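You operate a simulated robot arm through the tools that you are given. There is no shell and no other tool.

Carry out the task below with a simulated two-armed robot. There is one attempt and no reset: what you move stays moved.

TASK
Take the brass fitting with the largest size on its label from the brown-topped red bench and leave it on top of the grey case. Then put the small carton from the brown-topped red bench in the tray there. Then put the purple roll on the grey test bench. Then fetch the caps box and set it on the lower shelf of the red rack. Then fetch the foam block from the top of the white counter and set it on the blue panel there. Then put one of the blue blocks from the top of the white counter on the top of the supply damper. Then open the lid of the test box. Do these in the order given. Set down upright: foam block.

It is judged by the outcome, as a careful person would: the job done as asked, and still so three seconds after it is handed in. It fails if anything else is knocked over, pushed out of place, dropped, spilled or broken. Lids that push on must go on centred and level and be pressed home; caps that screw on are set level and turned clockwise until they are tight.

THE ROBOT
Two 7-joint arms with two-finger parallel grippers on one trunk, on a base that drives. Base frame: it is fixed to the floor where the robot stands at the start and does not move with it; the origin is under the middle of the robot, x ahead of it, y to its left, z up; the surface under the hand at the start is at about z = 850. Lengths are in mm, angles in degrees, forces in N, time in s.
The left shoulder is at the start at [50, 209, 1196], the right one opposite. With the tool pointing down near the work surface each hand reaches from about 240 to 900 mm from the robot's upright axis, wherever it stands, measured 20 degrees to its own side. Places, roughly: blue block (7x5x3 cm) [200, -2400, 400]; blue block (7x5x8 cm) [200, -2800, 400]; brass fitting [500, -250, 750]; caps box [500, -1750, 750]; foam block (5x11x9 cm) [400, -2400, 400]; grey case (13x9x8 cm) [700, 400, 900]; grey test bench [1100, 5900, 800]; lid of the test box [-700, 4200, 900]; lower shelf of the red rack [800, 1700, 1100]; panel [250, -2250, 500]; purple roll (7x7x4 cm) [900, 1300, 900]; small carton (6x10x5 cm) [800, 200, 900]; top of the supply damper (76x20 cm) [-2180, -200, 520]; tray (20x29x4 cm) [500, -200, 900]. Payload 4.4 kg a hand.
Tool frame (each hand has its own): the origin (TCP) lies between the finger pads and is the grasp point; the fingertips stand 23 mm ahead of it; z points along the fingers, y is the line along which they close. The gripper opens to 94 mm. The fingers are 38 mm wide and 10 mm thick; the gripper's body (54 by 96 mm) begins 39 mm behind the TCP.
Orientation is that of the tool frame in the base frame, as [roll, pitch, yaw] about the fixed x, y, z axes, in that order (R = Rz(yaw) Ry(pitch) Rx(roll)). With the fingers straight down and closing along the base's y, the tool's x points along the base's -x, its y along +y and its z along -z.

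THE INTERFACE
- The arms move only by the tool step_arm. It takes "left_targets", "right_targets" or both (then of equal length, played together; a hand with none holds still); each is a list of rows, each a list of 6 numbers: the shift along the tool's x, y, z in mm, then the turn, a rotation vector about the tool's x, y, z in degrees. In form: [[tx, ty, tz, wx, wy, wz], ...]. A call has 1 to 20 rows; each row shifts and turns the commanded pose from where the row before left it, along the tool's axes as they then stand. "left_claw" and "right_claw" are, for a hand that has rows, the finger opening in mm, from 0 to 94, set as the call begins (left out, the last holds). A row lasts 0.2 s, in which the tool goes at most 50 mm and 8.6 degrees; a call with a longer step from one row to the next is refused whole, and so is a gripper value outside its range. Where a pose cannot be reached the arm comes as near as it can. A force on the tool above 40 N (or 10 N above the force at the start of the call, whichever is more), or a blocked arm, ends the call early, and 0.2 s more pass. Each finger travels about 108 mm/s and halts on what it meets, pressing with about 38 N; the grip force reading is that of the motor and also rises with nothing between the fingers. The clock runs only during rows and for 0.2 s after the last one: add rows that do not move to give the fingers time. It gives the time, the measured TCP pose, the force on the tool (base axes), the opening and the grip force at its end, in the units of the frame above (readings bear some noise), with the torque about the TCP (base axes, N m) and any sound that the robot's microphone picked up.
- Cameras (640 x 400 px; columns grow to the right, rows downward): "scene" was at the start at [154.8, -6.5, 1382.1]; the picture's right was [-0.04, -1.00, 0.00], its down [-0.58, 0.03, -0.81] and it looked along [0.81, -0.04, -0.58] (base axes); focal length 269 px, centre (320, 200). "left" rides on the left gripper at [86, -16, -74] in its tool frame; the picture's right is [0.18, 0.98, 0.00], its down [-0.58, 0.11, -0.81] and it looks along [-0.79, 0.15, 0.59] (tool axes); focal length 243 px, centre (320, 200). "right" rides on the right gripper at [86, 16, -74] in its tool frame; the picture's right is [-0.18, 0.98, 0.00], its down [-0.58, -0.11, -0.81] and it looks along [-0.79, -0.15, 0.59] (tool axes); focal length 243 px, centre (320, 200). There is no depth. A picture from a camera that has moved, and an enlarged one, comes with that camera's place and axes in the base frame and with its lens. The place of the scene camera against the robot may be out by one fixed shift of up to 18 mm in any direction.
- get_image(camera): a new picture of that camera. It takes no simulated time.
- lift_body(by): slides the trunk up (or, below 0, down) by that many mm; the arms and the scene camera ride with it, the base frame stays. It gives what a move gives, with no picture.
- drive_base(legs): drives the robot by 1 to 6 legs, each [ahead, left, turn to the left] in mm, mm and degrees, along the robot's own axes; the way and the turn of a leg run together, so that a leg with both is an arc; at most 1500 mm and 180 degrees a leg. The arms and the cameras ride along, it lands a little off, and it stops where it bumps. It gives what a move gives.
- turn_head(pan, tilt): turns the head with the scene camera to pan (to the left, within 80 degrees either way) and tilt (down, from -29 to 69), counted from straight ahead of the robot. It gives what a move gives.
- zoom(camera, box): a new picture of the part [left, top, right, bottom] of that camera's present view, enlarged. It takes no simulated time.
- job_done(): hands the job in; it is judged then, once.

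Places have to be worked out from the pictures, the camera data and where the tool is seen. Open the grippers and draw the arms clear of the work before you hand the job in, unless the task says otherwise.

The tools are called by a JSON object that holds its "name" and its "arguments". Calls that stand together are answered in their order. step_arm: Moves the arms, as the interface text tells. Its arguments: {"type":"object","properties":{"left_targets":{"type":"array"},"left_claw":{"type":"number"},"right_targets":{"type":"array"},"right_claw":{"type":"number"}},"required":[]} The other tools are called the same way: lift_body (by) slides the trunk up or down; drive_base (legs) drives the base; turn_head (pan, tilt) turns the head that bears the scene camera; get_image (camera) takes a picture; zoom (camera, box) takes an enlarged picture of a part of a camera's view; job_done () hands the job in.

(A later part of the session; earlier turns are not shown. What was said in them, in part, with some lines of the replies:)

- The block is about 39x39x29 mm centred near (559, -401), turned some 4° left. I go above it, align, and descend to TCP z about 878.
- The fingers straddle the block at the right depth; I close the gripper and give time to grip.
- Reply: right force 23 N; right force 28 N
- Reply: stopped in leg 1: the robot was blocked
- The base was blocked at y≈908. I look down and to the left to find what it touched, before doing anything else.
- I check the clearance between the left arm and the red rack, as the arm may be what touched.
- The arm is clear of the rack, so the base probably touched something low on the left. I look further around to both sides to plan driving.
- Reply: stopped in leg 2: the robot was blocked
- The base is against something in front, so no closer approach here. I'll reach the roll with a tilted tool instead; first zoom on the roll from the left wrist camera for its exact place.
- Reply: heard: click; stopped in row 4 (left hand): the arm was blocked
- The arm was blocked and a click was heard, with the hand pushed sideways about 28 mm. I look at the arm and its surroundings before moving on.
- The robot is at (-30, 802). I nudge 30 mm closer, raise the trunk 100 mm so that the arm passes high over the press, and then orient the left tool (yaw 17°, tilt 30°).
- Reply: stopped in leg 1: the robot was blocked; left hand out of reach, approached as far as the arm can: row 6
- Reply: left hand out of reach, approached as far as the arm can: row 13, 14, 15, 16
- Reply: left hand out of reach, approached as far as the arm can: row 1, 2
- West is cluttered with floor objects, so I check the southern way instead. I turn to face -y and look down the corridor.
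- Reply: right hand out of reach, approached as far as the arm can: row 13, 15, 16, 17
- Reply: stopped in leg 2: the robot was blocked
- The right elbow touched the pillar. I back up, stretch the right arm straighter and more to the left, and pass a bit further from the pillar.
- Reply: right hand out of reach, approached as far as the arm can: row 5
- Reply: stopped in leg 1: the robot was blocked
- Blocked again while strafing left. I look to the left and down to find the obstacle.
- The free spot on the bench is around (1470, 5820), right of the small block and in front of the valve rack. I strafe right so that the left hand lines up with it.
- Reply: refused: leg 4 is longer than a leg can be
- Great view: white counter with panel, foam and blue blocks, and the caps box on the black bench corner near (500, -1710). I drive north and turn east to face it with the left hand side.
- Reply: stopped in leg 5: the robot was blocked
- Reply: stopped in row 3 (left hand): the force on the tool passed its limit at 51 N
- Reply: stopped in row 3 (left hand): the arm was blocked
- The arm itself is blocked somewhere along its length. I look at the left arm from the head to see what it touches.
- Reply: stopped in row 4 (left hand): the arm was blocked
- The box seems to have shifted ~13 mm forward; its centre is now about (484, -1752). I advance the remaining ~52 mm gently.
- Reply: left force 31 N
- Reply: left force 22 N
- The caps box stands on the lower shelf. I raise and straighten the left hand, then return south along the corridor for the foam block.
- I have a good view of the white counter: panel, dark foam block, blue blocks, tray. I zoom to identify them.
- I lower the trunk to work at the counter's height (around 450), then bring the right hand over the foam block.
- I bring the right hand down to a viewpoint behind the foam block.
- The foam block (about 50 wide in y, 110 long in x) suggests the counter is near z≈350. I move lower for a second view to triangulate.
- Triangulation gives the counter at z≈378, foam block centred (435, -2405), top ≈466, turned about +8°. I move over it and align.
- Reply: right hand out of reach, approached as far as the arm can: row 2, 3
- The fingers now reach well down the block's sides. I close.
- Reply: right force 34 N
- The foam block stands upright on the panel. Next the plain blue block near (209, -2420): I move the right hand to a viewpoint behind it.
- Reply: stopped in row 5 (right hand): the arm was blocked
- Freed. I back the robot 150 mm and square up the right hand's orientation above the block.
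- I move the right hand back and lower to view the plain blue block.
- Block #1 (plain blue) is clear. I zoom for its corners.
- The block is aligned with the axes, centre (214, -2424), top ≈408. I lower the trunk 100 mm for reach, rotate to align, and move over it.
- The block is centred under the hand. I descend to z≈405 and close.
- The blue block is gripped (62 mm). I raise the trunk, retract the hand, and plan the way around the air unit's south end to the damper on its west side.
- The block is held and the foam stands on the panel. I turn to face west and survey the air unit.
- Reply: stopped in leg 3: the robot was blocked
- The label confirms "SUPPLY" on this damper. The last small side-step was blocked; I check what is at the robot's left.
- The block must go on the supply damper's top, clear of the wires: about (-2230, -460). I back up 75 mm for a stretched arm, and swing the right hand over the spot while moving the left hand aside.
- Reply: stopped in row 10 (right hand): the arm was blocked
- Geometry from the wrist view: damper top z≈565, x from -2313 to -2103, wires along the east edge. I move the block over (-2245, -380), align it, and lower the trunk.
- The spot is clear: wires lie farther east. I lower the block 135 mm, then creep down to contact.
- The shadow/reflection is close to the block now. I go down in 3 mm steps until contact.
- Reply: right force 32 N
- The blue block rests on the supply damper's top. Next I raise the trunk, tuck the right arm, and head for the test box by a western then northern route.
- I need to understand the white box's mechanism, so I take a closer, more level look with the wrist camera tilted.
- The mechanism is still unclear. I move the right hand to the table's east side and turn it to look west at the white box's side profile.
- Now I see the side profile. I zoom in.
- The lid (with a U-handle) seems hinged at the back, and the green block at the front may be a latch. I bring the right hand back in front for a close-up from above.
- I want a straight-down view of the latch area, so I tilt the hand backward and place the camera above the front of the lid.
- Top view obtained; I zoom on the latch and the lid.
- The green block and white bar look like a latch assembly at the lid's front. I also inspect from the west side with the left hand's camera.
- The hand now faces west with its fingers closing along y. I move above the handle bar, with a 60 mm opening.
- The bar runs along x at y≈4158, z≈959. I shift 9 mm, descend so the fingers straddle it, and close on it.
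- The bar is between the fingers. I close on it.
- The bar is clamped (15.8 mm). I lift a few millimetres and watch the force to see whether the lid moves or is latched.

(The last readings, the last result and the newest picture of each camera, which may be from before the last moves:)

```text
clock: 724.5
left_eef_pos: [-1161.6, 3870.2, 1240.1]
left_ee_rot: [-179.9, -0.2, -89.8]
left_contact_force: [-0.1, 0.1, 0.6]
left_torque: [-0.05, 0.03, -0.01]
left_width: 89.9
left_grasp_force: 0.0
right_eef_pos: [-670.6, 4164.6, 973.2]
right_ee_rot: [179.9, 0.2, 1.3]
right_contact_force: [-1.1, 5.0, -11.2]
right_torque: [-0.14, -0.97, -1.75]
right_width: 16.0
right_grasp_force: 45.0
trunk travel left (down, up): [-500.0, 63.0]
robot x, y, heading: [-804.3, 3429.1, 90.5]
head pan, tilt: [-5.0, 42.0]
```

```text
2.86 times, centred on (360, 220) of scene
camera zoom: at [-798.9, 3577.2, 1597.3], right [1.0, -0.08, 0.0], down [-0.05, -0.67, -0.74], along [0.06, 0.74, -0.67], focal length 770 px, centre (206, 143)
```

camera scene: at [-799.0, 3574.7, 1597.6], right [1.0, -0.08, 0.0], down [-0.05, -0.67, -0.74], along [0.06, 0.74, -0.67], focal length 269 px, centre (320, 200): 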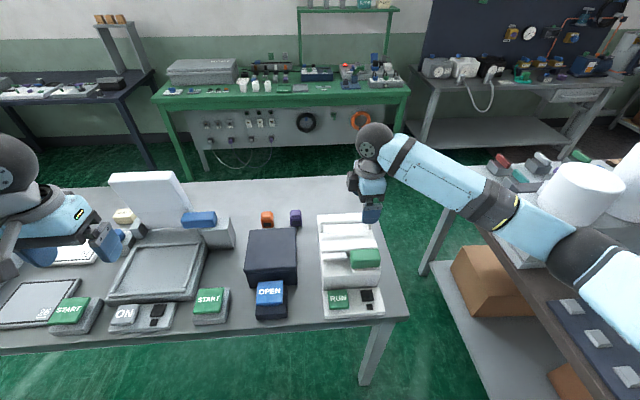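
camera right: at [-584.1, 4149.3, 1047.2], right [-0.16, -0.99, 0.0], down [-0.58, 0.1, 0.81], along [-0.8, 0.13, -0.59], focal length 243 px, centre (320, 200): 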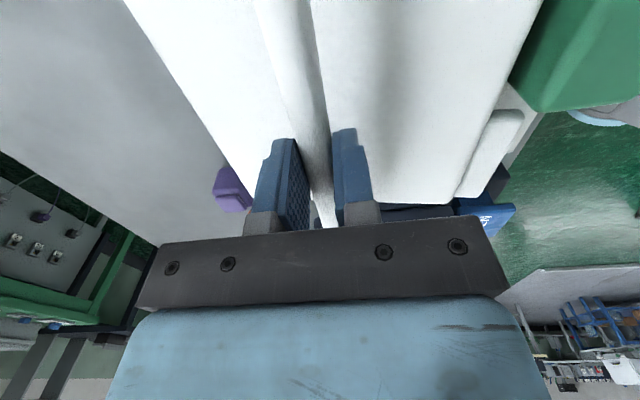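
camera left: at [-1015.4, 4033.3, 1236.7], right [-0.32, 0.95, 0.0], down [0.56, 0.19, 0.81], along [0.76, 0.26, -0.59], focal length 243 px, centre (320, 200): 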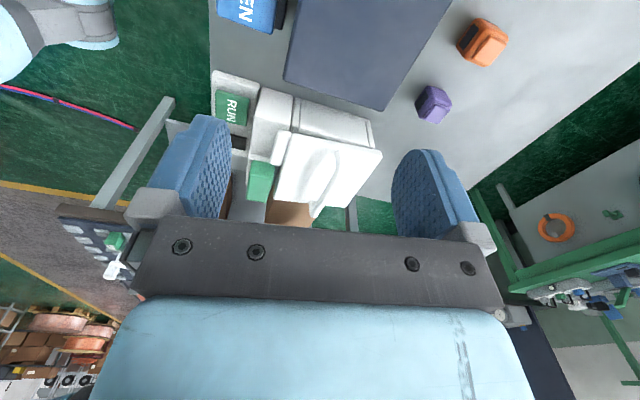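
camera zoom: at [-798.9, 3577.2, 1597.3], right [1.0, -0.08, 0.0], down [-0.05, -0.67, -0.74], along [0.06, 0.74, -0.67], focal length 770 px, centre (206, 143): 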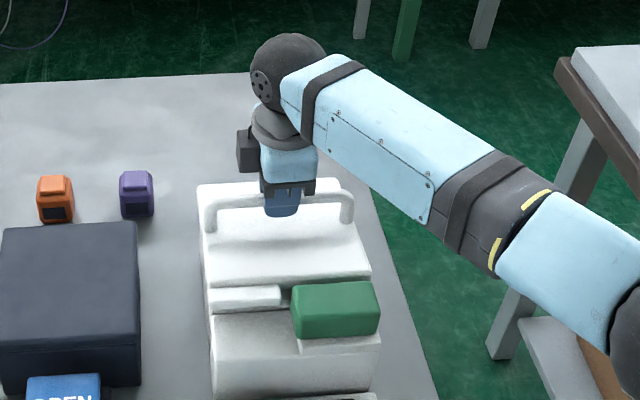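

The lid moves under about 10 N, so it is not latched. To follow its full swing I must stand closer: I lower it back, release, and move the robot nearer.

{"name": "step_arm", "arguments": {"right_targets": [[0, 1.5, 3, 0, 0, 0], [0, 1.5, 3, 0, 0, 0], [0, 0, 0, 0, 0, 0]]}}

{"name": "step_arm", "arguments": {"right_targets": [[0, 0, 0, 0, 0, 0], [0, 0, 0, 0, 0, 0], [0, 0, 0, 0, 0, 0]], "right_claw": 64}}

{"name": "step_arm", "arguments": {"right_targets": [[0, 0, -30, 0, 0, 0], [0, 0, -45, 0, 0, 0], [0, 20, -45, 0, 0, 0], [0, 40, -30, 0, 0, 0], [0, 40, -10, 0, 0, 0], [0, 40, 0, 0, 0, 0], [0, 40, 0, 0, 0, 0], [0, 0, 0, 0, 0, 0]], "left_targets": [[30, 0, -10, 0, 0, 0], [30, 0, -10, 0, 0, 0], [30, 0, -10, 0, 0, 0], [30, 0, 0, 0, 0, 0], [30, 0, 0, 0, 0, 0], [30, 0, 0, 0, 0, 0], [0, 0, 0, 0, 0, 0], [0, 0, 0, 0, 0, 0]]}}

{"name": "drive_base", "arguments": {"legs": [[180, 0, -0.5]]}}

{"name": "get_image", "arguments": {"camera": "scene"}}

```text
clock: 725.3
left_eef_pos: [-1159.1, 3868.3, 1240.7]
left_ee_rot: [-180.0, -0.1, -89.9]
left_contact_force: [-0.2, -0.5, 0.2]
left_torque: [0.0, 0.0, 0.04]
left_width: 89.7
left_grasp_force: 0.0
right_eef_pos: [-671.1, 4161.2, 969.5]
right_ee_rot: [-179.9, 0.1, 1.2]
right_contact_force: [5.3, 4.6, -0.6]
right_torque: [0.32, 0.74, -1.76]
right_width: 16.2
right_grasp_force: 45.1
trunk travel left (down, up): [-500.0, 63.0]
robot x, y, heading: [-804.6, 3426.9, 90.6]
head pan, tilt: [-5.0, 42.0]
```

```text
clock: 726.1
left_eef_pos: [-1160.0, 3868.0, 1241.0]
left_ee_rot: [-179.9, -0.1, -89.8]
left_contact_force: [-0.1, -0.3, 0.0]
left_torque: [-0.02, 0.0, 0.01]
left_width: 90.1
left_grasp_force: 0.0
right_eef_pos: [-672.7, 4160.4, 969.4]
right_ee_rot: [-179.9, 0.1, 1.3]
right_contact_force: [0.4, -0.6, 0.6]
right_torque: [0.0, 0.01, 0.01]
right_width: 63.9
right_grasp_force: 0.0
trunk travel left (down, up): [-500.0, 63.0]
robot x, y, heading: [-808.2, 3428.4, 90.4]
head pan, tilt: [-5.0, 42.0]
```

```text
clock: 727.9
left_eef_pos: [-1169.4, 3757.5, 1269.2]
left_ee_rot: [180.0, -0.3, -89.8]
left_contact_force: [-0.6, -0.3, -0.6]
left_torque: [-0.02, 0.01, -0.01]
left_width: 89.8
left_grasp_force: 0.1
left hand out of reach, approached as far as the arm can: row 4, 5, 6
right_eef_pos: [-668.9, 3979.4, 1130.2]
right_ee_rot: [-180.0, 0.1, 1.3]
right_contact_force: [-1.2, -0.7, 1.0]
right_torque: [-0.02, 0.0, -0.03]
right_width: 63.8
right_grasp_force: 0.0
trunk travel left (down, up): [-500.0, 63.0]
robot x, y, heading: [-804.1, 3427.9, 90.8]
head pan, tilt: [-5.0, 42.0]
```

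```text
clock: 729.4
left_eef_pos: [-1165.9, 3936.3, 1270.3]
left_ee_rot: [-179.9, -0.1, -90.4]
left_contact_force: [0.1, -0.2, -0.5]
left_torque: [-0.02, -0.02, -0.01]
left_width: 90.1
left_grasp_force: 0.1
right_eef_pos: [-664.4, 4155.4, 1131.7]
right_ee_rot: [-179.8, 0.1, 0.7]
right_contact_force: [1.1, -0.7, 0.1]
right_torque: [0.01, 0.02, 0.03]
right_width: 64.2
right_grasp_force: 0.1
trunk travel left (down, up): [-500.0, 63.0]
robot x, y, heading: [-808.5, 3604.7, 90.1]
head pan, tilt: [-5.0, 42.0]
```

```text
taken
camera scene: at [-798.3, 3750.9, 1597.8], right [1.0, -0.09, 0.0], down [-0.06, -0.67, -0.74], along [0.07, 0.74, -0.67], focal length 269 px, centre (320, 200)
```

scene: 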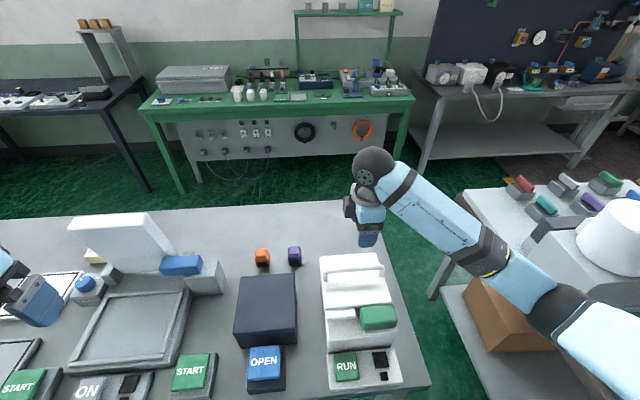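

The robot is closer now and the hand is above the bar again. I descend and re-grasp it.

{"name": "step_arm", "arguments": {"right_targets": [[-3, -4, 40, 0, 0, 0], [0, 0, 40, 0, 0, 0], [0, 0, 40, 0, 0, 0], [0, 0, 30, 0, 0, 0], [0, 0, 13, 0, 0, 0], [0, 0, 0, 0, 0, 0]]}}

{"name": "get_image", "arguments": {"camera": "right"}}

{"name": "step_arm", "arguments": {"right_targets": [[0, 0, 0, 0, 0, 0], [0, 0, 0, 0, 0, 0], [0, 0, 0, 0, 0, 0], [0, 0, 0, 0, 0, 0]], "right_claw": 0}}

```text
clock: 730.8
left_eef_pos: [-1165.5, 3936.4, 1269.5]
left_ee_rot: [-179.9, 0.0, -90.4]
left_contact_force: [-0.9, -0.1, -0.1]
left_torque: [-0.04, 0.02, -0.03]
left_width: 90.0
left_grasp_force: 0.1
right_eef_pos: [-667.1, 4159.7, 966.8]
right_ee_rot: [-179.9, 0.1, 0.8]
right_contact_force: [-0.1, 0.4, -0.8]
right_torque: [-0.01, -0.04, -0.02]
right_width: 63.8
right_grasp_force: 0.0
trunk travel left (down, up): [-500.0, 63.0]
robot x, y, heading: [-805.3, 3603.1, 90.0]
head pan, tilt: [-5.0, 42.0]
```

```text
taken
camera right: at [-580.9, 4143.5, 1039.8], right [-0.17, -0.99, 0.0], down [-0.58, 0.1, 0.81], along [-0.8, 0.14, -0.59], focal length 243 px, centre (320, 200)
```

right: 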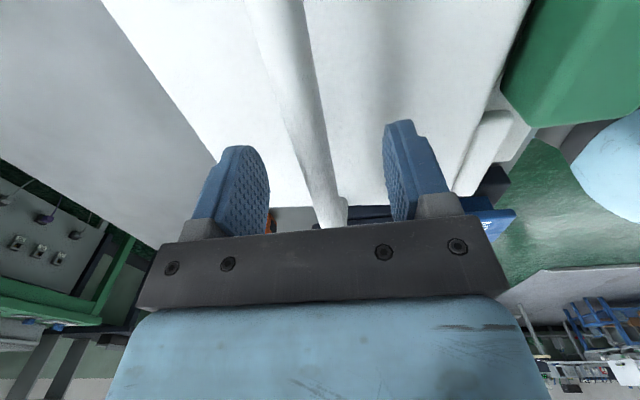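

```text
clock: 731.8
left_eef_pos: [-1165.8, 3936.9, 1271.1]
left_ee_rot: [-179.9, -0.2, -90.5]
left_contact_force: [-0.7, -0.5, 0.1]
left_torque: [0.04, 0.01, 0.02]
left_width: 89.9
left_grasp_force: 0.1
right_eef_pos: [-668.1, 4159.3, 965.5]
right_ee_rot: [-179.9, 0.2, 0.7]
right_contact_force: [-0.6, 3.1, 0.2]
right_torque: [0.03, 0.11, -1.78]
right_width: 15.9
right_grasp_force: 45.1
trunk travel left (down, up): [-500.0, 63.0]
robot x, y, heading: [-803.7, 3606.7, 89.5]
head pan, tilt: [-5.0, 42.0]
```

Clamped again. I lift along the hinge arc: first about 10°.

{"name": "step_arm", "arguments": {"right_targets": [[0, -2.5, -3.2, 0, 0, 0], [0, -2.2, -3.3, 0, 0, 0], [0, -2.6, -3.1, 0, 0, 0], [0, -2.6, -3, 0, 0, 0], [0, 0, 0, 0, 0, 0]]}}

{"name": "get_image", "arguments": {"camera": "right"}}

{"name": "zoom", "arguments": {"camera": "scene", "box": [290, 180, 430, 390]}}

```text
clock: 733.0
left_eef_pos: [-1166.9, 3937.7, 1270.6]
left_ee_rot: [-180.0, -0.2, -90.4]
left_contact_force: [0.6, 0.1, 0.2]
left_torque: [-0.01, 0.0, 0.01]
left_width: 90.0
left_grasp_force: 0.1
right_eef_pos: [-667.5, 4170.7, 979.3]
right_ee_rot: [179.9, 0.0, 0.8]
right_contact_force: [-1.6, 3.1, -9.4]
right_torque: [-0.17, -1.1, -1.7]
right_width: 15.8
right_grasp_force: 44.8
trunk travel left (down, up): [-500.0, 63.0]
robot x, y, heading: [-807.6, 3603.8, 89.7]
head pan, tilt: [-5.0, 42.0]
```

```text
taken
camera right: at [-580.8, 4154.6, 1053.2], right [-0.17, -0.99, 0.0], down [-0.58, 0.1, 0.81], along [-0.8, 0.14, -0.59], focal length 243 px, centre (320, 200)
```

right: 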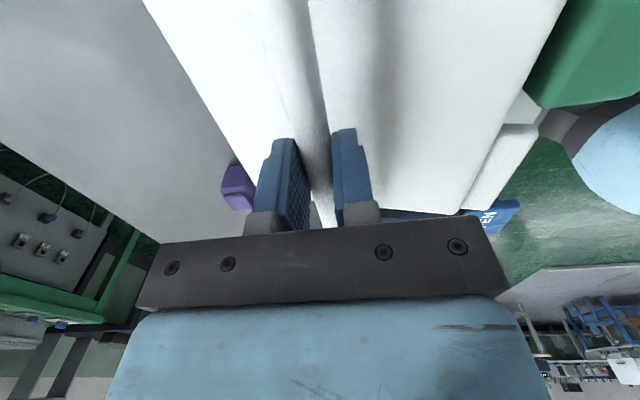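

```text
1.90 times, centred on (360, 285) of scene
camera zoom: at [-798.5, 3753.1, 1597.4], right [1.0, -0.09, 0.0], down [-0.06, -0.67, -0.74], along [0.07, 0.74, -0.67], focal length 513 px, centre (244, 38)
```

zoom: 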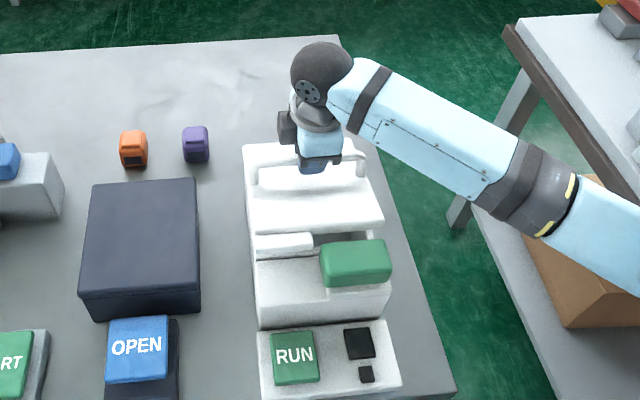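

The lid is opening (its front edge has risen). I continue along the arc to about 30°.

{"name": "step_arm", "arguments": {"right_targets": [[0, -2.8, -2.8, 0, 0, 0], [0, -2.9, -2.8, 0, 0, 0], [0, -3.1, -2.6, 0, 0, 0], [0, -3.1, -2.5, 0, 0, 0], [0, -3.3, -2.3, 0, 0, 0], [0, -3.3, -2.3, 0, 0, 0], [0, -3.4, -2, 0, 0, 0], [0, -3.5, -1.9, 0, 0, 0], [0, 0, 0, 0, 0, 0]]}}

{"name": "get_image", "arguments": {"camera": "right"}}

{"name": "zoom", "arguments": {"camera": "scene", "box": [290, 180, 430, 390]}}

```text
clock: 735.0
left_eef_pos: [-1166.1, 3935.9, 1271.1]
left_ee_rot: [-180.0, -0.1, -90.3]
left_contact_force: [0.2, -0.7, -0.4]
left_torque: [-0.02, 0.03, 0.0]
left_width: 90.2
left_grasp_force: 0.1
right_eef_pos: [-668.2, 4194.1, 1000.0]
right_ee_rot: [-179.9, 0.1, 0.8]
right_contact_force: [5.8, -4.2, -1.7]
right_torque: [-0.22, -0.9, -1.72]
right_width: 16.2
right_grasp_force: 45.5
trunk travel left (down, up): [-500.0, 63.0]
robot x, y, heading: [-807.4, 3600.6, 89.9]
head pan, tilt: [-5.0, 42.0]
```

```text
taken
camera right: at [-580.8, 4178.7, 1073.2], right [-0.17, -0.99, 0.0], down [-0.58, 0.1, 0.81], along [-0.8, 0.14, -0.59], focal length 243 px, centre (320, 200)
```

right: 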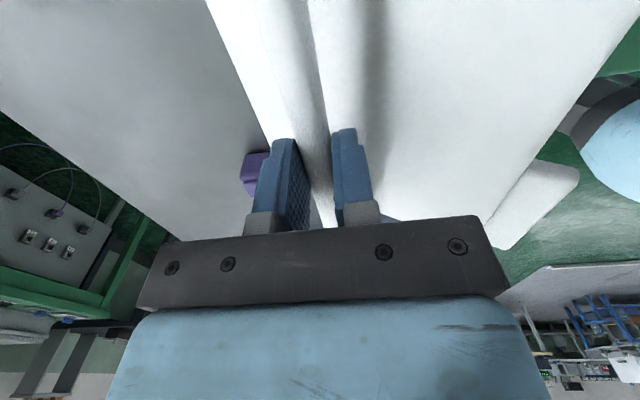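

```text
1.90 times, centred on (360, 285) of scene
camera zoom: at [-797.4, 3751.3, 1597.7], right [1.0, -0.09, 0.0], down [-0.06, -0.67, -0.74], along [0.07, 0.74, -0.67], focal length 513 px, centre (244, 38)
```

zoom: 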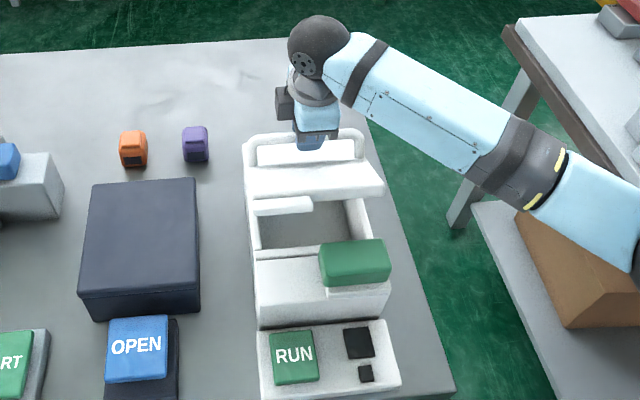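

The lid swings open nicely and I can see into the box. I continue the arc while gradually tilting the hand so it clears the rising lid (to about 45°).

{"name": "step_arm", "arguments": {"right_targets": [[0, -5.9, -2.6, -2, 0, 0], [0, -5.8, -2.4, -2, 0, 0], [0, -5.8, -2.2, -2, 0, 0], [0, -5.8, -1.9, -2, 0, 0], [0, 0, 0, 0, 0, 0]]}}

{"name": "get_image", "arguments": {"camera": "right"}}

{"name": "zoom", "arguments": {"camera": "scene", "box": [290, 180, 430, 390]}}

```text
clock: 736.2
left_eef_pos: [-1165.3, 3936.3, 1272.0]
left_ee_rot: [179.9, -0.1, -90.4]
left_contact_force: [-0.6, -0.5, -0.2]
left_torque: [0.01, -0.02, -0.01]
left_width: 89.9
left_grasp_force: 0.2
right_eef_pos: [-668.0, 4217.5, 1008.7]
right_ee_rot: [172.1, 0.2, 0.8]
right_contact_force: [6.4, -3.2, 5.3]
right_torque: [-0.03, -0.77, -1.67]
right_width: 16.1
right_grasp_force: 44.7
trunk travel left (down, up): [-500.0, 63.0]
robot x, y, heading: [-805.9, 3602.7, 90.0]
head pan, tilt: [-5.0, 42.0]
```

```text
taken
camera right: at [-581.0, 4212.5, 1082.9], right [-0.17, -0.98, 0.14], down [-0.58, 0.21, 0.79], along [-0.8, 0.06, -0.6], focal length 243 px, centre (320, 200)
```

right: 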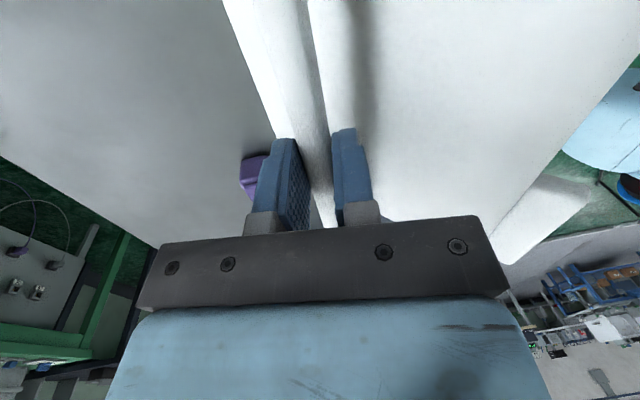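

```text
1.90 times, centred on (360, 285) of scene
camera zoom: at [-797.6, 3750.7, 1597.8], right [1.0, -0.09, 0.0], down [-0.06, -0.67, -0.74], along [0.07, 0.74, -0.67], focal length 513 px, centre (244, 38)
```

zoom: 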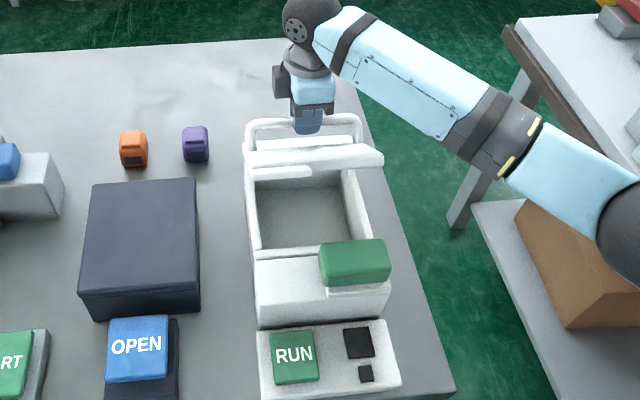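

About 45° open. I continue along the arc to roughly 60°, tilting further.

{"name": "step_arm", "arguments": {"right_targets": [[0, -6, -2.5, -2, 0, 0], [0, -6, -2.3, -2, 0, 0], [0, -6, -1.9, -2, 0, 0], [0, -6, -1.6, -2, 0, 0], [0, 0, 0, 0, 0, 0]]}}

{"name": "get_image", "arguments": {"camera": "right"}}

{"name": "zoom", "arguments": {"camera": "scene", "box": [290, 180, 430, 390]}}

```text
clock: 737.4
left_eef_pos: [-1165.7, 3936.2, 1271.4]
left_ee_rot: [179.9, -0.1, -90.4]
left_contact_force: [-0.7, -0.8, 0.2]
left_torque: [0.02, 0.03, 0.03]
left_width: 90.1
left_grasp_force: 0.0
right_eef_pos: [-667.6, 4242.9, 1010.6]
right_ee_rot: [164.0, 0.2, 0.7]
right_contact_force: [6.2, -2.3, -1.4]
right_torque: [-0.1, -1.09, -1.53]
right_width: 16.0
right_grasp_force: 45.1
trunk travel left (down, up): [-500.0, 63.0]
robot x, y, heading: [-808.0, 3606.3, 89.7]
head pan, tilt: [-5.0, 42.0]
```

```text
taken
camera right: at [-581.4, 4248.3, 1086.2], right [-0.17, -0.95, 0.27], down [-0.58, 0.32, 0.75], along [-0.79, -0.03, -0.61], focal length 243 px, centre (320, 200)
```

right: 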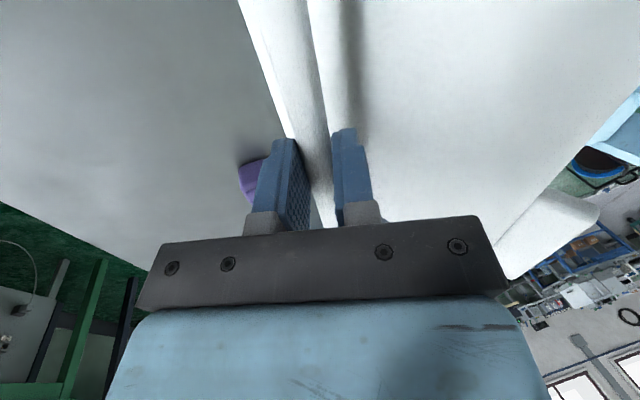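

```text
1.90 times, centred on (360, 285) of scene
camera zoom: at [-797.6, 3751.5, 1597.6], right [1.0, -0.09, 0.0], down [-0.06, -0.67, -0.74], along [0.07, 0.74, -0.67], focal length 513 px, centre (244, 38)
```

zoom: 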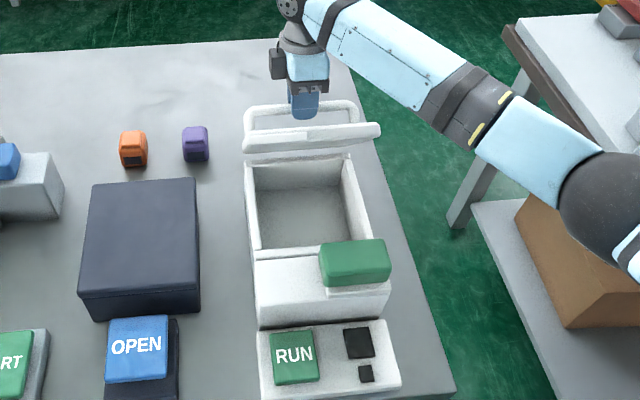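

Good, about 60°. I continue to about 75°.

{"name": "step_arm", "arguments": {"right_targets": [[0, -6, -1.3, -1.8, 0, 0], [0, -6.1, -1, -1.8, 0, 0], [0, -6.2, -0.7, -1.8, 0, 0], [0, -6.4, -0.4, -1.8, 0, 0], [0, 0, 0, 0, 0, 0]]}}

{"name": "get_image", "arguments": {"camera": "right"}}

{"name": "zoom", "arguments": {"camera": "scene", "box": [290, 180, 430, 390]}}

```text
clock: 738.6
left_eef_pos: [-1164.3, 3936.9, 1272.8]
left_ee_rot: [179.9, -0.2, -90.5]
left_contact_force: [0.7, -1.4, -0.1]
left_torque: [-0.03, 0.03, 0.0]
left_width: 90.3
left_grasp_force: 0.2
right_eef_pos: [-668.0, 4267.7, 1007.5]
right_ee_rot: [156.9, 0.2, 0.8]
right_contact_force: [13.9, 1.5, 9.6]
right_torque: [-0.06, -1.38, -1.3]
right_width: 16.0
right_grasp_force: 45.4
trunk travel left (down, up): [-500.0, 63.0]
robot x, y, heading: [-807.0, 3601.7, 89.8]
head pan, tilt: [-5.0, 42.0]
```

```text
taken
camera right: at [-581.6, 4282.4, 1082.1], right [-0.17, -0.91, 0.39], down [-0.58, 0.41, 0.7], along [-0.79, -0.11, -0.6], focal length 243 px, centre (320, 200)
```

right: 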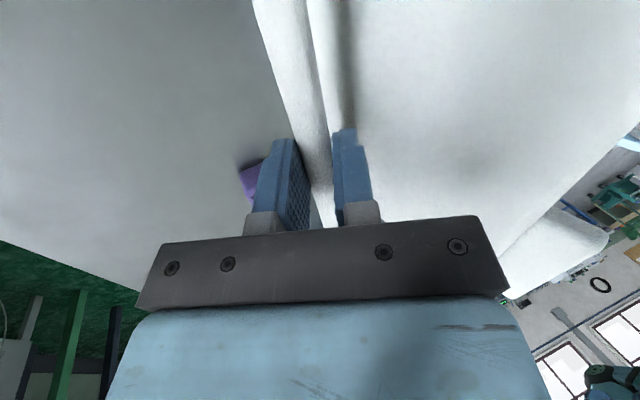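

```text
1.90 times, centred on (360, 285) of scene
camera zoom: at [-796.5, 3750.5, 1597.9], right [1.0, -0.09, 0.0], down [-0.06, -0.67, -0.74], along [0.06, 0.74, -0.67], focal length 513 px, centre (244, 38)
```

zoom: 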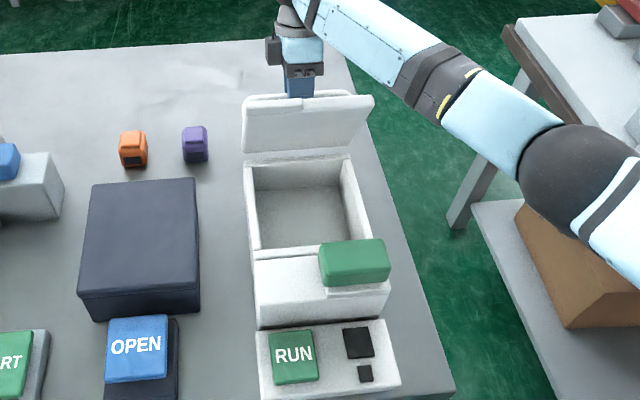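

About 75° open now; a slight sideways load builds, so I ease it by 1 mm per step and continue toward 90°.

{"name": "step_arm", "arguments": {"right_targets": [[1, -5.7, -1.6, -1.8, 0, 0], [1, -5.8, -1, -1.8, 0, 0], [1, -6, -0.5, -1.8, 0, 0], [0.5, -6.2, 0.1, -1.8, 0, 0], [0, 0, 0, 0, 0, 0]]}}

{"name": "get_image", "arguments": {"camera": "right"}}

{"name": "zoom", "arguments": {"camera": "scene", "box": [290, 180, 430, 390]}}

```text
clock: 739.8
left_eef_pos: [-1166.3, 3936.4, 1271.8]
left_ee_rot: [-180.0, -0.1, -90.3]
left_contact_force: [-0.5, 0.4, 0.3]
left_torque: [0.02, 0.0, 0.0]
left_width: 89.9
left_grasp_force: 0.0
right_eef_pos: [-667.4, 4289.9, 999.9]
right_ee_rot: [149.7, 0.2, 0.9]
right_contact_force: [-4.8, -1.1, 0.4]
right_torque: [-0.13, -1.02, -1.34]
right_width: 15.7
right_grasp_force: 44.7
trunk travel left (down, up): [-500.0, 63.0]
robot x, y, heading: [-803.4, 3604.1, 90.0]
head pan, tilt: [-5.0, 42.0]
```

```text
taken
camera right: at [-581.9, 4314.6, 1071.2], right [-0.17, -0.85, 0.5], down [-0.59, 0.49, 0.64], along [-0.79, -0.18, -0.58], focal length 243 px, centre (320, 200)
```

right: 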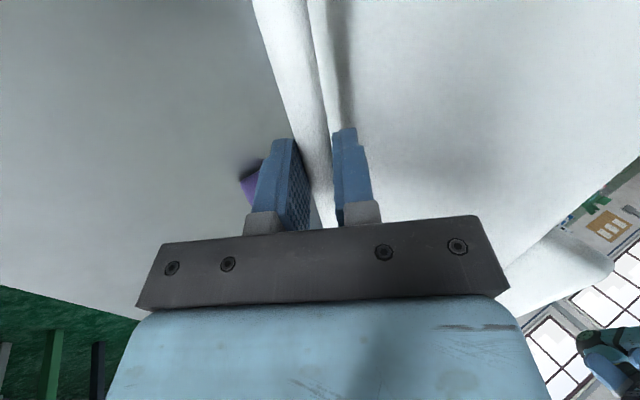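

```text
1.90 times, centred on (360, 285) of scene
camera zoom: at [-799.3, 3751.3, 1597.6], right [1.0, -0.09, 0.0], down [-0.06, -0.67, -0.74], along [0.07, 0.74, -0.67], focal length 513 px, centre (244, 38)
```

zoom: 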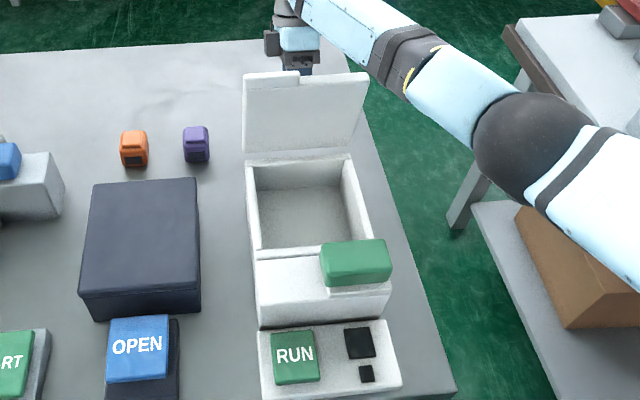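

The lid is about vertical with nearly zero force. I move it a bit further past vertical before letting go.

{"name": "step_arm", "arguments": {"right_targets": [[0, -6.1, 0.2, -2, 0, 0], [0, -6.2, 0.6, -2, 0, 0], [0, -6.1, 0.9, -2, 0, 0], [0, 0, 0, 0, 0, 0]]}}

{"name": "get_image", "arguments": {"camera": "right"}}

{"name": "zoom", "arguments": {"camera": "scene", "box": [290, 180, 430, 390]}}

```text
clock: 740.8
left_eef_pos: [-1166.5, 3935.0, 1270.6]
left_ee_rot: [-179.8, -0.2, -90.4]
left_contact_force: [0.6, -1.0, 0.7]
left_torque: [-0.03, -0.03, -0.02]
left_width: 89.7
left_grasp_force: 0.0
right_eef_pos: [-667.8, 4305.3, 988.5]
right_ee_rot: [143.9, 0.0, 0.8]
right_contact_force: [-10.0, 13.3, 16.0]
right_torque: [0.13, -0.24, -1.99]
right_width: 16.0
right_grasp_force: 44.8
trunk travel left (down, up): [-500.0, 63.0]
robot x, y, heading: [-807.0, 3602.5, 90.1]
head pan, tilt: [-5.0, 42.0]
```

```text
taken
camera right: at [-581.8, 4337.6, 1058.6], right [-0.17, -0.8, 0.58], down [-0.59, 0.55, 0.59], along [-0.79, -0.24, -0.56], focal length 243 px, centre (320, 200)
```

right: 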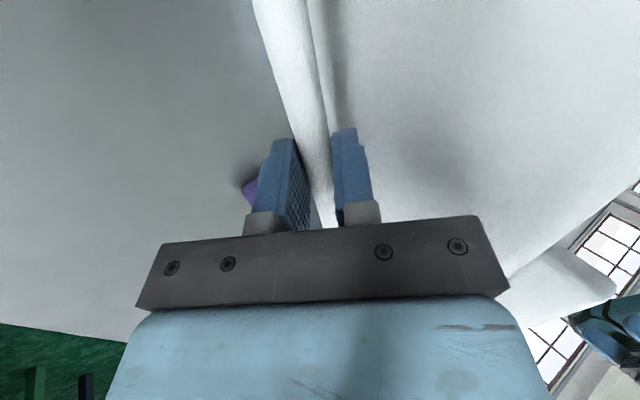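

```text
1.90 times, centred on (360, 285) of scene
camera zoom: at [-799.8, 3751.2, 1597.9], right [1.0, -0.09, 0.0], down [-0.06, -0.67, -0.74], along [0.07, 0.74, -0.67], focal length 513 px, centre (244, 38)
```

zoom: 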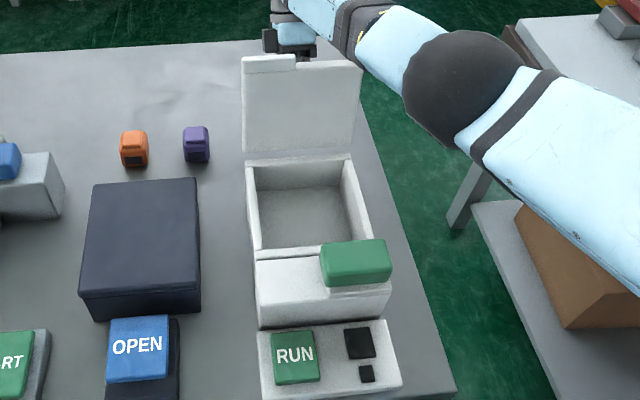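

The lid is past vertical (~100°) and the arm is at its reach limit. I ease back slightly to about 93°, then open the fingers only a little and draw the hand off along the finger direction.

{"name": "step_arm", "arguments": {"right_targets": [[0, 6.1, -0.9, 2, 0, 0], [0, 6.1, -0.6, 2, 0, 0], [0, 0, 0, 0, 0, 0]]}}

{"name": "step_arm", "arguments": {"right_targets": [[0, 0, 0, 0, 0, 0], [0, 0, 0, 0, 0, 0]], "right_claw": 34}}

{"name": "get_image", "arguments": {"camera": "right"}}

{"name": "zoom", "arguments": {"camera": "scene", "box": [290, 180, 430, 390]}}

```text
clock: 741.6
left_eef_pos: [-1167.4, 3936.0, 1270.1]
left_ee_rot: [-179.8, -0.1, -90.5]
left_contact_force: [0.4, 0.4, -0.2]
left_torque: [0.0, -0.01, 0.03]
left_width: 89.9
left_grasp_force: 0.0
right_eef_pos: [-667.8, 4293.7, 995.5]
right_ee_rot: [147.7, 0.0, 0.7]
right_contact_force: [-16.7, 2.7, 6.0]
right_torque: [-0.05, -0.2, -1.97]
right_width: 16.2
right_grasp_force: 45.4
trunk travel left (down, up): [-500.0, 63.0]
robot x, y, heading: [-803.9, 3601.9, 90.1]
head pan, tilt: [-5.0, 42.0]
```

```text
clock: 742.2
left_eef_pos: [-1167.7, 3935.9, 1271.4]
left_ee_rot: [-180.0, -0.1, -90.4]
left_contact_force: [-0.2, -0.1, 0.0]
left_torque: [0.0, 0.01, 0.0]
left_width: 90.0
left_grasp_force: 0.1
right_eef_pos: [-665.6, 4295.3, 996.4]
right_ee_rot: [147.6, 0.1, 0.7]
right_contact_force: [-0.2, 1.0, 0.2]
right_torque: [-0.02, 0.0, -0.01]
right_width: 33.7
right_grasp_force: 0.1
trunk travel left (down, up): [-500.0, 63.0]
robot x, y, heading: [-803.9, 3604.1, 90.1]
head pan, tilt: [-5.0, 42.0]
```

```text
taken
camera right: at [-579.3, 4322.4, 1066.4], right [-0.17, -0.83, 0.53], down [-0.59, 0.52, 0.62], along [-0.79, -0.2, -0.58], focal length 243 px, centre (320, 200)
```

right: 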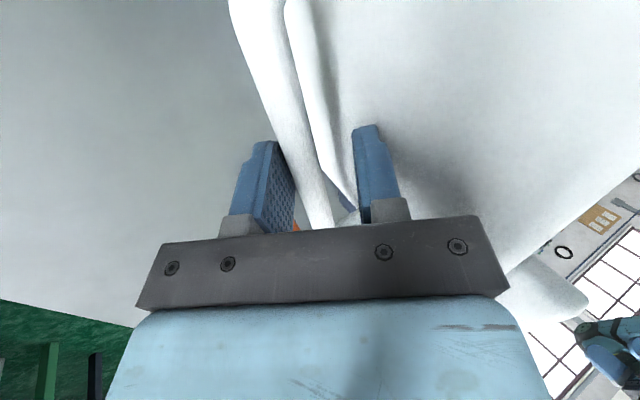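

```text
1.90 times, centred on (360, 285) of scene
camera zoom: at [-799.1, 3751.5, 1597.6], right [1.0, -0.09, 0.0], down [-0.06, -0.67, -0.74], along [0.07, 0.74, -0.67], focal length 513 px, centre (244, 38)
```

zoom: 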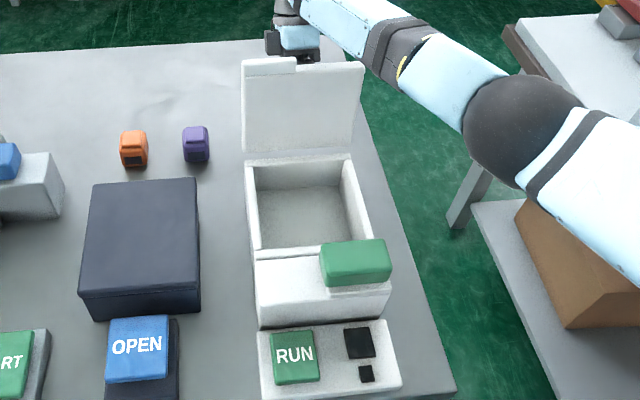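

The lid leans open against the north finger, i.e. it wants to open. I withdraw along the finger direction in small steps.

{"name": "step_arm", "arguments": {"right_targets": [[0, 0, -8, 0, 0, 0], [0, 0, -8, 0, 0, 0], [0, 0, -8, 0, 0, 0], [0, 0, 0, 0, 0, 0]]}}

{"name": "get_image", "arguments": {"camera": "right"}}

{"name": "zoom", "arguments": {"camera": "scene", "box": [290, 180, 430, 390]}}

```text
clock: 743.2
left_eef_pos: [-1165.4, 3936.0, 1270.1]
left_ee_rot: [-179.9, -0.1, -90.4]
left_contact_force: [0.0, 0.5, 0.1]
left_torque: [0.0, 0.0, -0.03]
left_width: 89.9
left_grasp_force: 0.0
right_eef_pos: [-665.5, 4308.3, 1014.8]
right_ee_rot: [147.7, 0.1, 0.8]
right_contact_force: [-0.8, 1.1, 0.7]
right_torque: [0.01, 0.0, 0.0]
right_width: 33.8
right_grasp_force: 0.1
trunk travel left (down, up): [-500.0, 63.0]
robot x, y, heading: [-804.7, 3605.6, 90.0]
head pan, tilt: [-5.0, 42.0]
```

```text
taken
camera right: at [-578.9, 4335.7, 1086.6], right [-0.17, -0.83, 0.53], down [-0.59, 0.52, 0.62], along [-0.79, -0.2, -0.58], focal length 243 px, centre (320, 200)
```

right: 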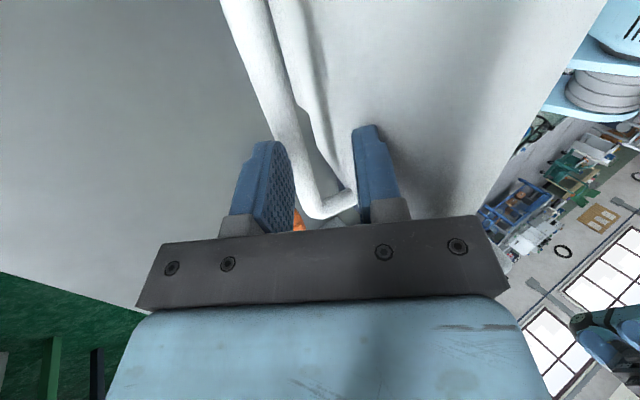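

```text
1.90 times, centred on (360, 285) of scene
camera zoom: at [-798.3, 3751.7, 1597.6], right [1.0, -0.09, 0.0], down [-0.06, -0.67, -0.74], along [0.07, 0.74, -0.67], focal length 513 px, centre (244, 38)
```

zoom: 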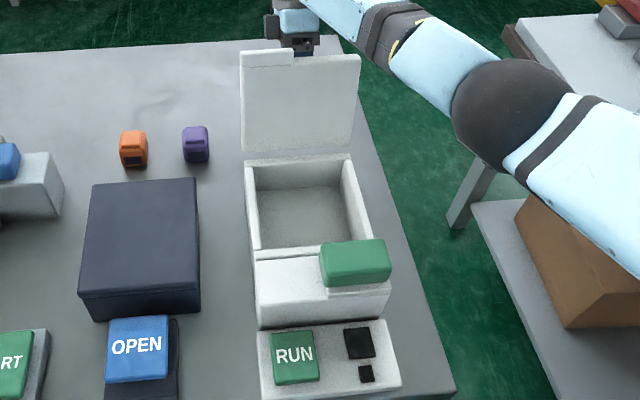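

The lid follows further open. I withdraw the rest.

{"name": "step_arm", "arguments": {"right_targets": [[0, 0, -8, 0, 0, 0], [0, 0, -8, 0, 0, 0], [0, 0, -8, 0, 0, 0], [0, 0, 0, 0, 0, 0]]}}

{"name": "get_image", "arguments": {"camera": "right"}}

{"name": "zoom", "arguments": {"camera": "scene", "box": [290, 180, 430, 390]}}

```text
clock: 744.2
left_eef_pos: [-1165.2, 3937.1, 1270.6]
left_ee_rot: [-179.9, -0.1, -90.4]
left_contact_force: [1.0, 0.6, 0.2]
left_torque: [0.01, -0.02, 0.0]
left_width: 90.1
left_grasp_force: 0.0
right_eef_pos: [-666.3, 4322.0, 1037.0]
right_ee_rot: [147.6, 0.1, 0.7]
right_contact_force: [-0.3, 1.6, 0.6]
right_torque: [-0.04, 0.0, -0.05]
right_width: 33.8
right_grasp_force: 0.1
trunk travel left (down, up): [-500.0, 63.0]
robot x, y, heading: [-804.0, 3607.2, 89.9]
head pan, tilt: [-5.0, 42.0]
```

```text
taken
camera right: at [-579.7, 4349.0, 1107.4], right [-0.17, -0.83, 0.53], down [-0.59, 0.52, 0.62], along [-0.79, -0.2, -0.58], focal length 243 px, centre (320, 200)
```

right: 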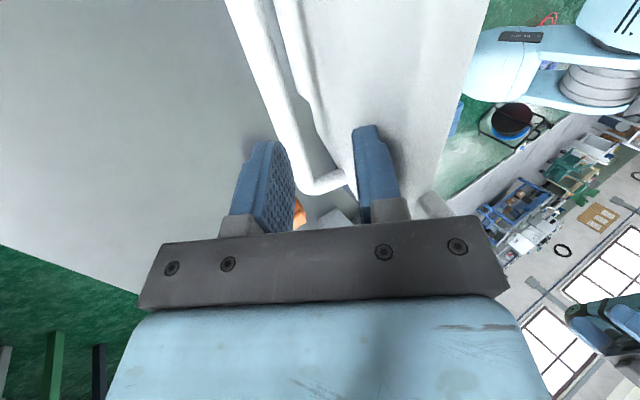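

```text
1.90 times, centred on (360, 285) of scene
camera zoom: at [-798.2, 3751.7, 1597.6], right [1.0, -0.09, 0.0], down [-0.06, -0.67, -0.74], along [0.07, 0.74, -0.67], focal length 513 px, centre (244, 38)
```

zoom: 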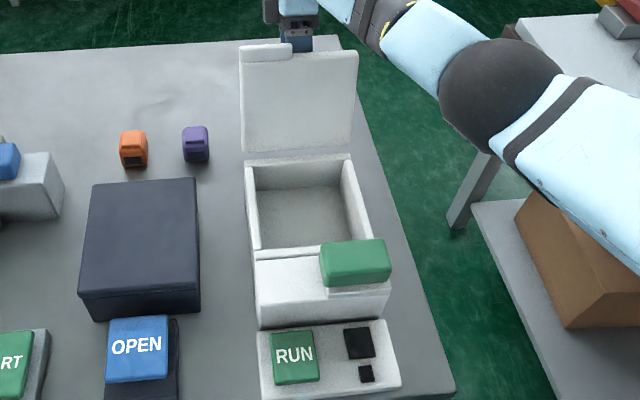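

The fingers are clear above the bar and the lid leans back past vertical by itself. I raise the hand straight up over the lid's edge, then bring it back toward the robot.

{"name": "step_arm", "arguments": {"right_targets": [[0, 13, -21, 0, 0, 0], [0, 16, -25.5, 0, 0, 0], [0, 16, -25.5, 0, 0, 0], [0, 16, -25.5, 0, 0, 0], [0, 16, -25.5, 0, 0, 0], [0, 0, 0, 0, 0, 0]]}}

{"name": "get_image", "arguments": {"camera": "right"}}

{"name": "get_image", "arguments": {"camera": "scene"}}

```text
clock: 745.6
left_eef_pos: [-1164.9, 3936.4, 1270.5]
left_ee_rot: [-179.9, -0.1, -90.3]
left_contact_force: [-0.1, 0.2, 0.0]
left_torque: [0.01, 0.03, -0.01]
left_width: 89.8
left_grasp_force: 0.1
right_eef_pos: [-664.9, 4323.0, 1182.1]
right_ee_rot: [147.5, 0.0, 0.8]
right_contact_force: [0.4, 0.2, 0.4]
right_torque: [-0.02, -0.03, 0.03]
right_width: 33.8
right_grasp_force: 0.0
trunk travel left (down, up): [-500.0, 63.0]
robot x, y, heading: [-807.7, 3603.2, 89.8]
head pan, tilt: [-5.0, 42.0]
```

```text
taken
camera right: at [-579.1, 4349.2, 1252.0], right [-0.17, -0.83, 0.53], down [-0.59, 0.52, 0.62], along [-0.79, -0.2, -0.58], focal length 243 px, centre (320, 200)
```

right: 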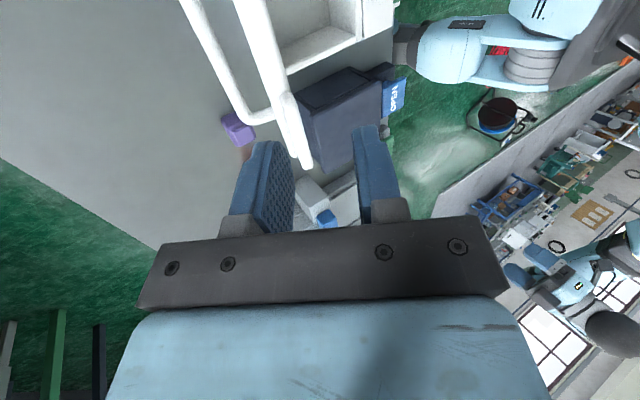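

```text
taken
camera scene: at [-798.3, 3752.0, 1597.6], right [1.0, -0.09, 0.0], down [-0.06, -0.67, -0.74], along [0.07, 0.74, -0.67], focal length 269 px, centre (320, 200)
```

scene: 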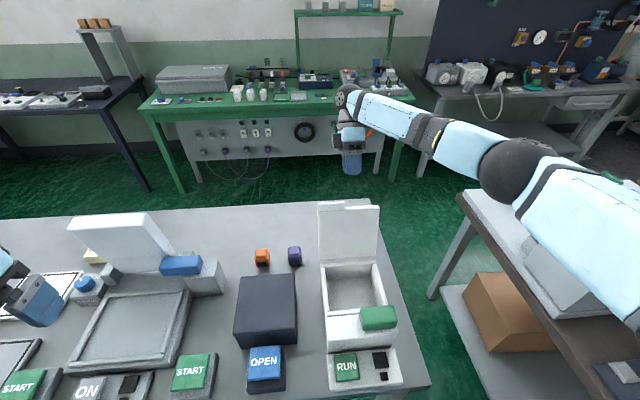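

The lid stands open by itself. I bring the right hand back over it toward the robot and set it upright.

{"name": "step_arm", "arguments": {"right_targets": [[0, 16, -25, 0, 0, 0], [0, 34, 21, 0, 0, 0], [0, 34, 21, 0, 0, 0], [0, 34, 21, 0, 0, 0], [0, 34, 21, 0, 0, 0], [0, 34, 21, 0, 0, 0], [0, 34, 21, 0, 0, 0], [0, 34, 21, 0, 0, 0], [0, 0, 0, 8, 0, 0], [0, 0, 0, 8, 0, 0], [0, 0, 0, 8, 0, 0], [0, 0, 0, 8, 0, 0], [0, 0, 0, 0, 0, 0]], "right_claw": 60}}

{"name": "drive_base", "arguments": {"legs": [[-250, 0, 0]]}}

{"name": "get_image", "arguments": {"camera": "scene"}}

{"name": "zoom", "arguments": {"camera": "scene", "box": [270, 150, 430, 310]}}

```text
clock: 748.4
left_eef_pos: [-1166.4, 3936.7, 1270.2]
left_ee_rot: [-179.9, -0.2, -90.5]
left_contact_force: [-0.2, -0.5, 0.8]
left_torque: [-0.01, -0.02, -0.02]
left_width: 90.1
left_grasp_force: 0.0
right_eef_pos: [-663.5, 4042.9, 1213.3]
right_ee_rot: [179.7, 0.1, 0.8]
right_contact_force: [0.4, -1.9, 0.4]
right_torque: [0.01, -0.04, -0.01]
right_width: 59.7
right_grasp_force: 0.2
trunk travel left (down, up): [-500.0, 63.0]
robot x, y, heading: [-804.3, 3603.7, 90.2]
head pan, tilt: [-5.0, 42.0]
```

```text
clock: 750.2
left_eef_pos: [-1165.0, 3692.2, 1271.4]
left_ee_rot: [-179.9, -0.3, -90.7]
left_contact_force: [-0.5, -0.2, -0.7]
left_torque: [0.01, 0.0, 0.02]
left_width: 90.1
left_grasp_force: 0.0
right_eef_pos: [-661.3, 3796.0, 1214.4]
right_ee_rot: [179.6, 0.2, 0.5]
right_contact_force: [-0.5, -0.8, -0.3]
right_torque: [0.02, -0.02, -0.02]
right_width: 60.0
right_grasp_force: 0.0
trunk travel left (down, up): [-500.0, 63.0]
robot x, y, heading: [-802.4, 3356.0, 89.8]
head pan, tilt: [-5.0, 42.0]
```

```text
taken
camera scene: at [-798.3, 3506.7, 1597.5], right [1.0, -0.09, 0.0], down [-0.06, -0.67, -0.74], along [0.07, 0.74, -0.67], focal length 269 px, centre (320, 200)
```

scene: 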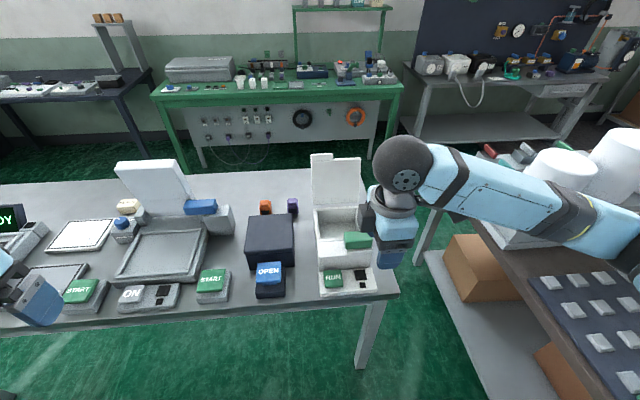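

```text
2.50 times, centred on (350, 230) of scene
camera zoom: at [-798.3, 3506.7, 1597.5], right [1.0, -0.09, 0.0], down [-0.06, -0.67, -0.74], along [0.07, 0.74, -0.67], focal length 673 px, centre (245, 125)
```

zoom: 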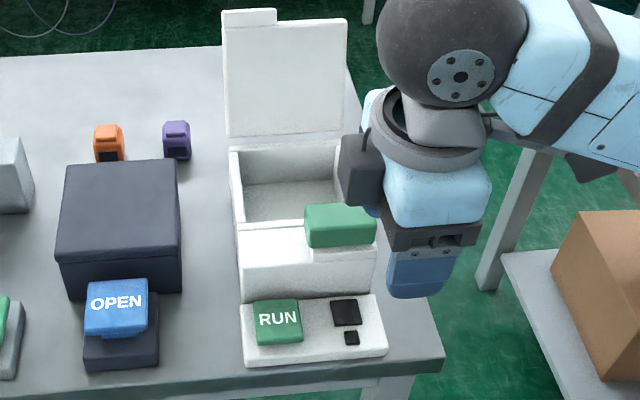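

The lid stands open and everything around it is in place. I open the right gripper, back off a bit more, and take a last look before handing in.

{"name": "step_arm", "arguments": {"right_targets": [[0, 0, -20, 0, 0, 0], [0, 0, 0, 0, 0, 0], [0, 0, 0, 0, 0, 0]], "right_claw": 94}}

{"name": "drive_base", "arguments": {"legs": [[-200, 0, 0]]}}

{"name": "turn_head", "arguments": {"pan": 0, "tilt": 30}}

{"name": "zoom", "arguments": {"camera": "scene", "box": [200, 120, 440, 270]}}

```text
clock: 751.0
left_eef_pos: [-1166.2, 3691.7, 1271.7]
left_ee_rot: [-179.9, 0.0, -90.6]
left_contact_force: [-0.4, -0.1, -0.7]
left_torque: [-0.02, -0.01, -0.01]
left_width: 90.2
left_grasp_force: 0.1
right_eef_pos: [-662.5, 3796.2, 1233.2]
right_ee_rot: [179.7, 0.1, 0.5]
right_contact_force: [0.6, -0.5, 1.0]
right_torque: [-0.01, -0.01, -0.02]
right_width: 93.8
right_grasp_force: 0.1
trunk travel left (down, up): [-500.0, 63.0]
robot x, y, heading: [-806.8, 3358.2, 89.8]
head pan, tilt: [-5.0, 42.0]
```

```text
clock: 752.6
left_eef_pos: [-1165.8, 3491.9, 1270.6]
left_ee_rot: [-179.9, -0.2, -90.7]
left_contact_force: [0.0, 0.1, -0.8]
left_torque: [0.0, 0.03, 0.0]
left_width: 90.2
left_grasp_force: 0.1
right_eef_pos: [-662.0, 3595.8, 1233.0]
right_ee_rot: [179.5, 0.1, 0.5]
right_contact_force: [0.8, 0.1, -1.3]
right_torque: [-0.01, 0.02, 0.0]
right_width: 93.9
right_grasp_force: 0.0
trunk travel left (down, up): [-500.0, 63.0]
robot x, y, heading: [-805.3, 3157.6, 89.5]
head pan, tilt: [-5.0, 42.0]
```

```text
clock: 753.4
left_eef_pos: [-1165.9, 3491.6, 1270.4]
left_ee_rot: [-179.9, -0.1, -90.7]
left_contact_force: [0.2, -1.0, 0.0]
left_torque: [0.01, -0.03, -0.01]
left_width: 89.9
left_grasp_force: 0.0
right_eef_pos: [-662.8, 3595.1, 1233.9]
right_ee_rot: [179.8, 0.1, 0.5]
right_contact_force: [0.2, 0.3, -0.7]
right_torque: [0.0, 0.0, 0.01]
right_width: 93.9
right_grasp_force: 0.0
trunk travel left (down, up): [-500.0, 63.0]
robot x, y, heading: [-808.6, 3159.2, 89.5]
head pan, tilt: [0.0, 30.0]
```

```text
2.67 times, centred on (320, 195) of scene
camera zoom: at [-806.7, 3311.5, 1616.0], right [1.0, -0.01, 0.0], down [0.0, -0.5, -0.87], along [0.01, 0.87, -0.5], focal length 718 px, centre (320, 213)
```

zoom: 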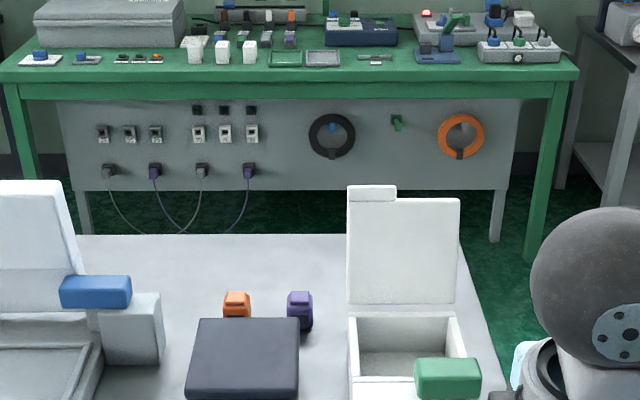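

The lid of the test box stays open, both grippers are open and empty, and the arms are clear of the work. All seven tasks were done in the order given, so I hand the job in.

{"name": "job_done", "arguments": {}}

```text
The job is handed in.
```

I carried out all seven tasks in the order given and handed the job in; I have not seen the judging result.

1. **Brass fitting:** the 16 mm fitting, the largest size I found on the bench, is on top of the grey case.
2. **Small carton:** it is in the tray on the red bench.
3. **Purple roll:** it lies flat on the grey test bench.
4. **Caps box:** it stands on the lower shelf of the red rack.
5. **Foam block:** it stands upright on the blue panel.
6. **Blue block:** the plain one from the white counter is on top of the damper labelled SUPPLY.
7. **Test box:** the lid of the white box is open and stays open on its own.

These points could count against the result:

- **Press fixture on the red bench:** while reaching for the roll the first time, the left arm touched it and there was a click. It looked unchanged afterwards, but I only compared it roughly.
- **Purple roll:** it was nudged about 12 mm during that first attempt, before I picked it up.
- **Caps box:** it shifted about 13 mm before I picked it up.
- **Bumps while moving:** the robot was stopped several times by furniture or the pillar, and once near the hose coil by the supply damper. I saw nothing knocked over or out of place afterwards.
- **Which box is the test box:** neither box was labelled. I chose the white box because its lid matched the given position. The dark box beside it, with an OPEN button, was about 200 mm off.
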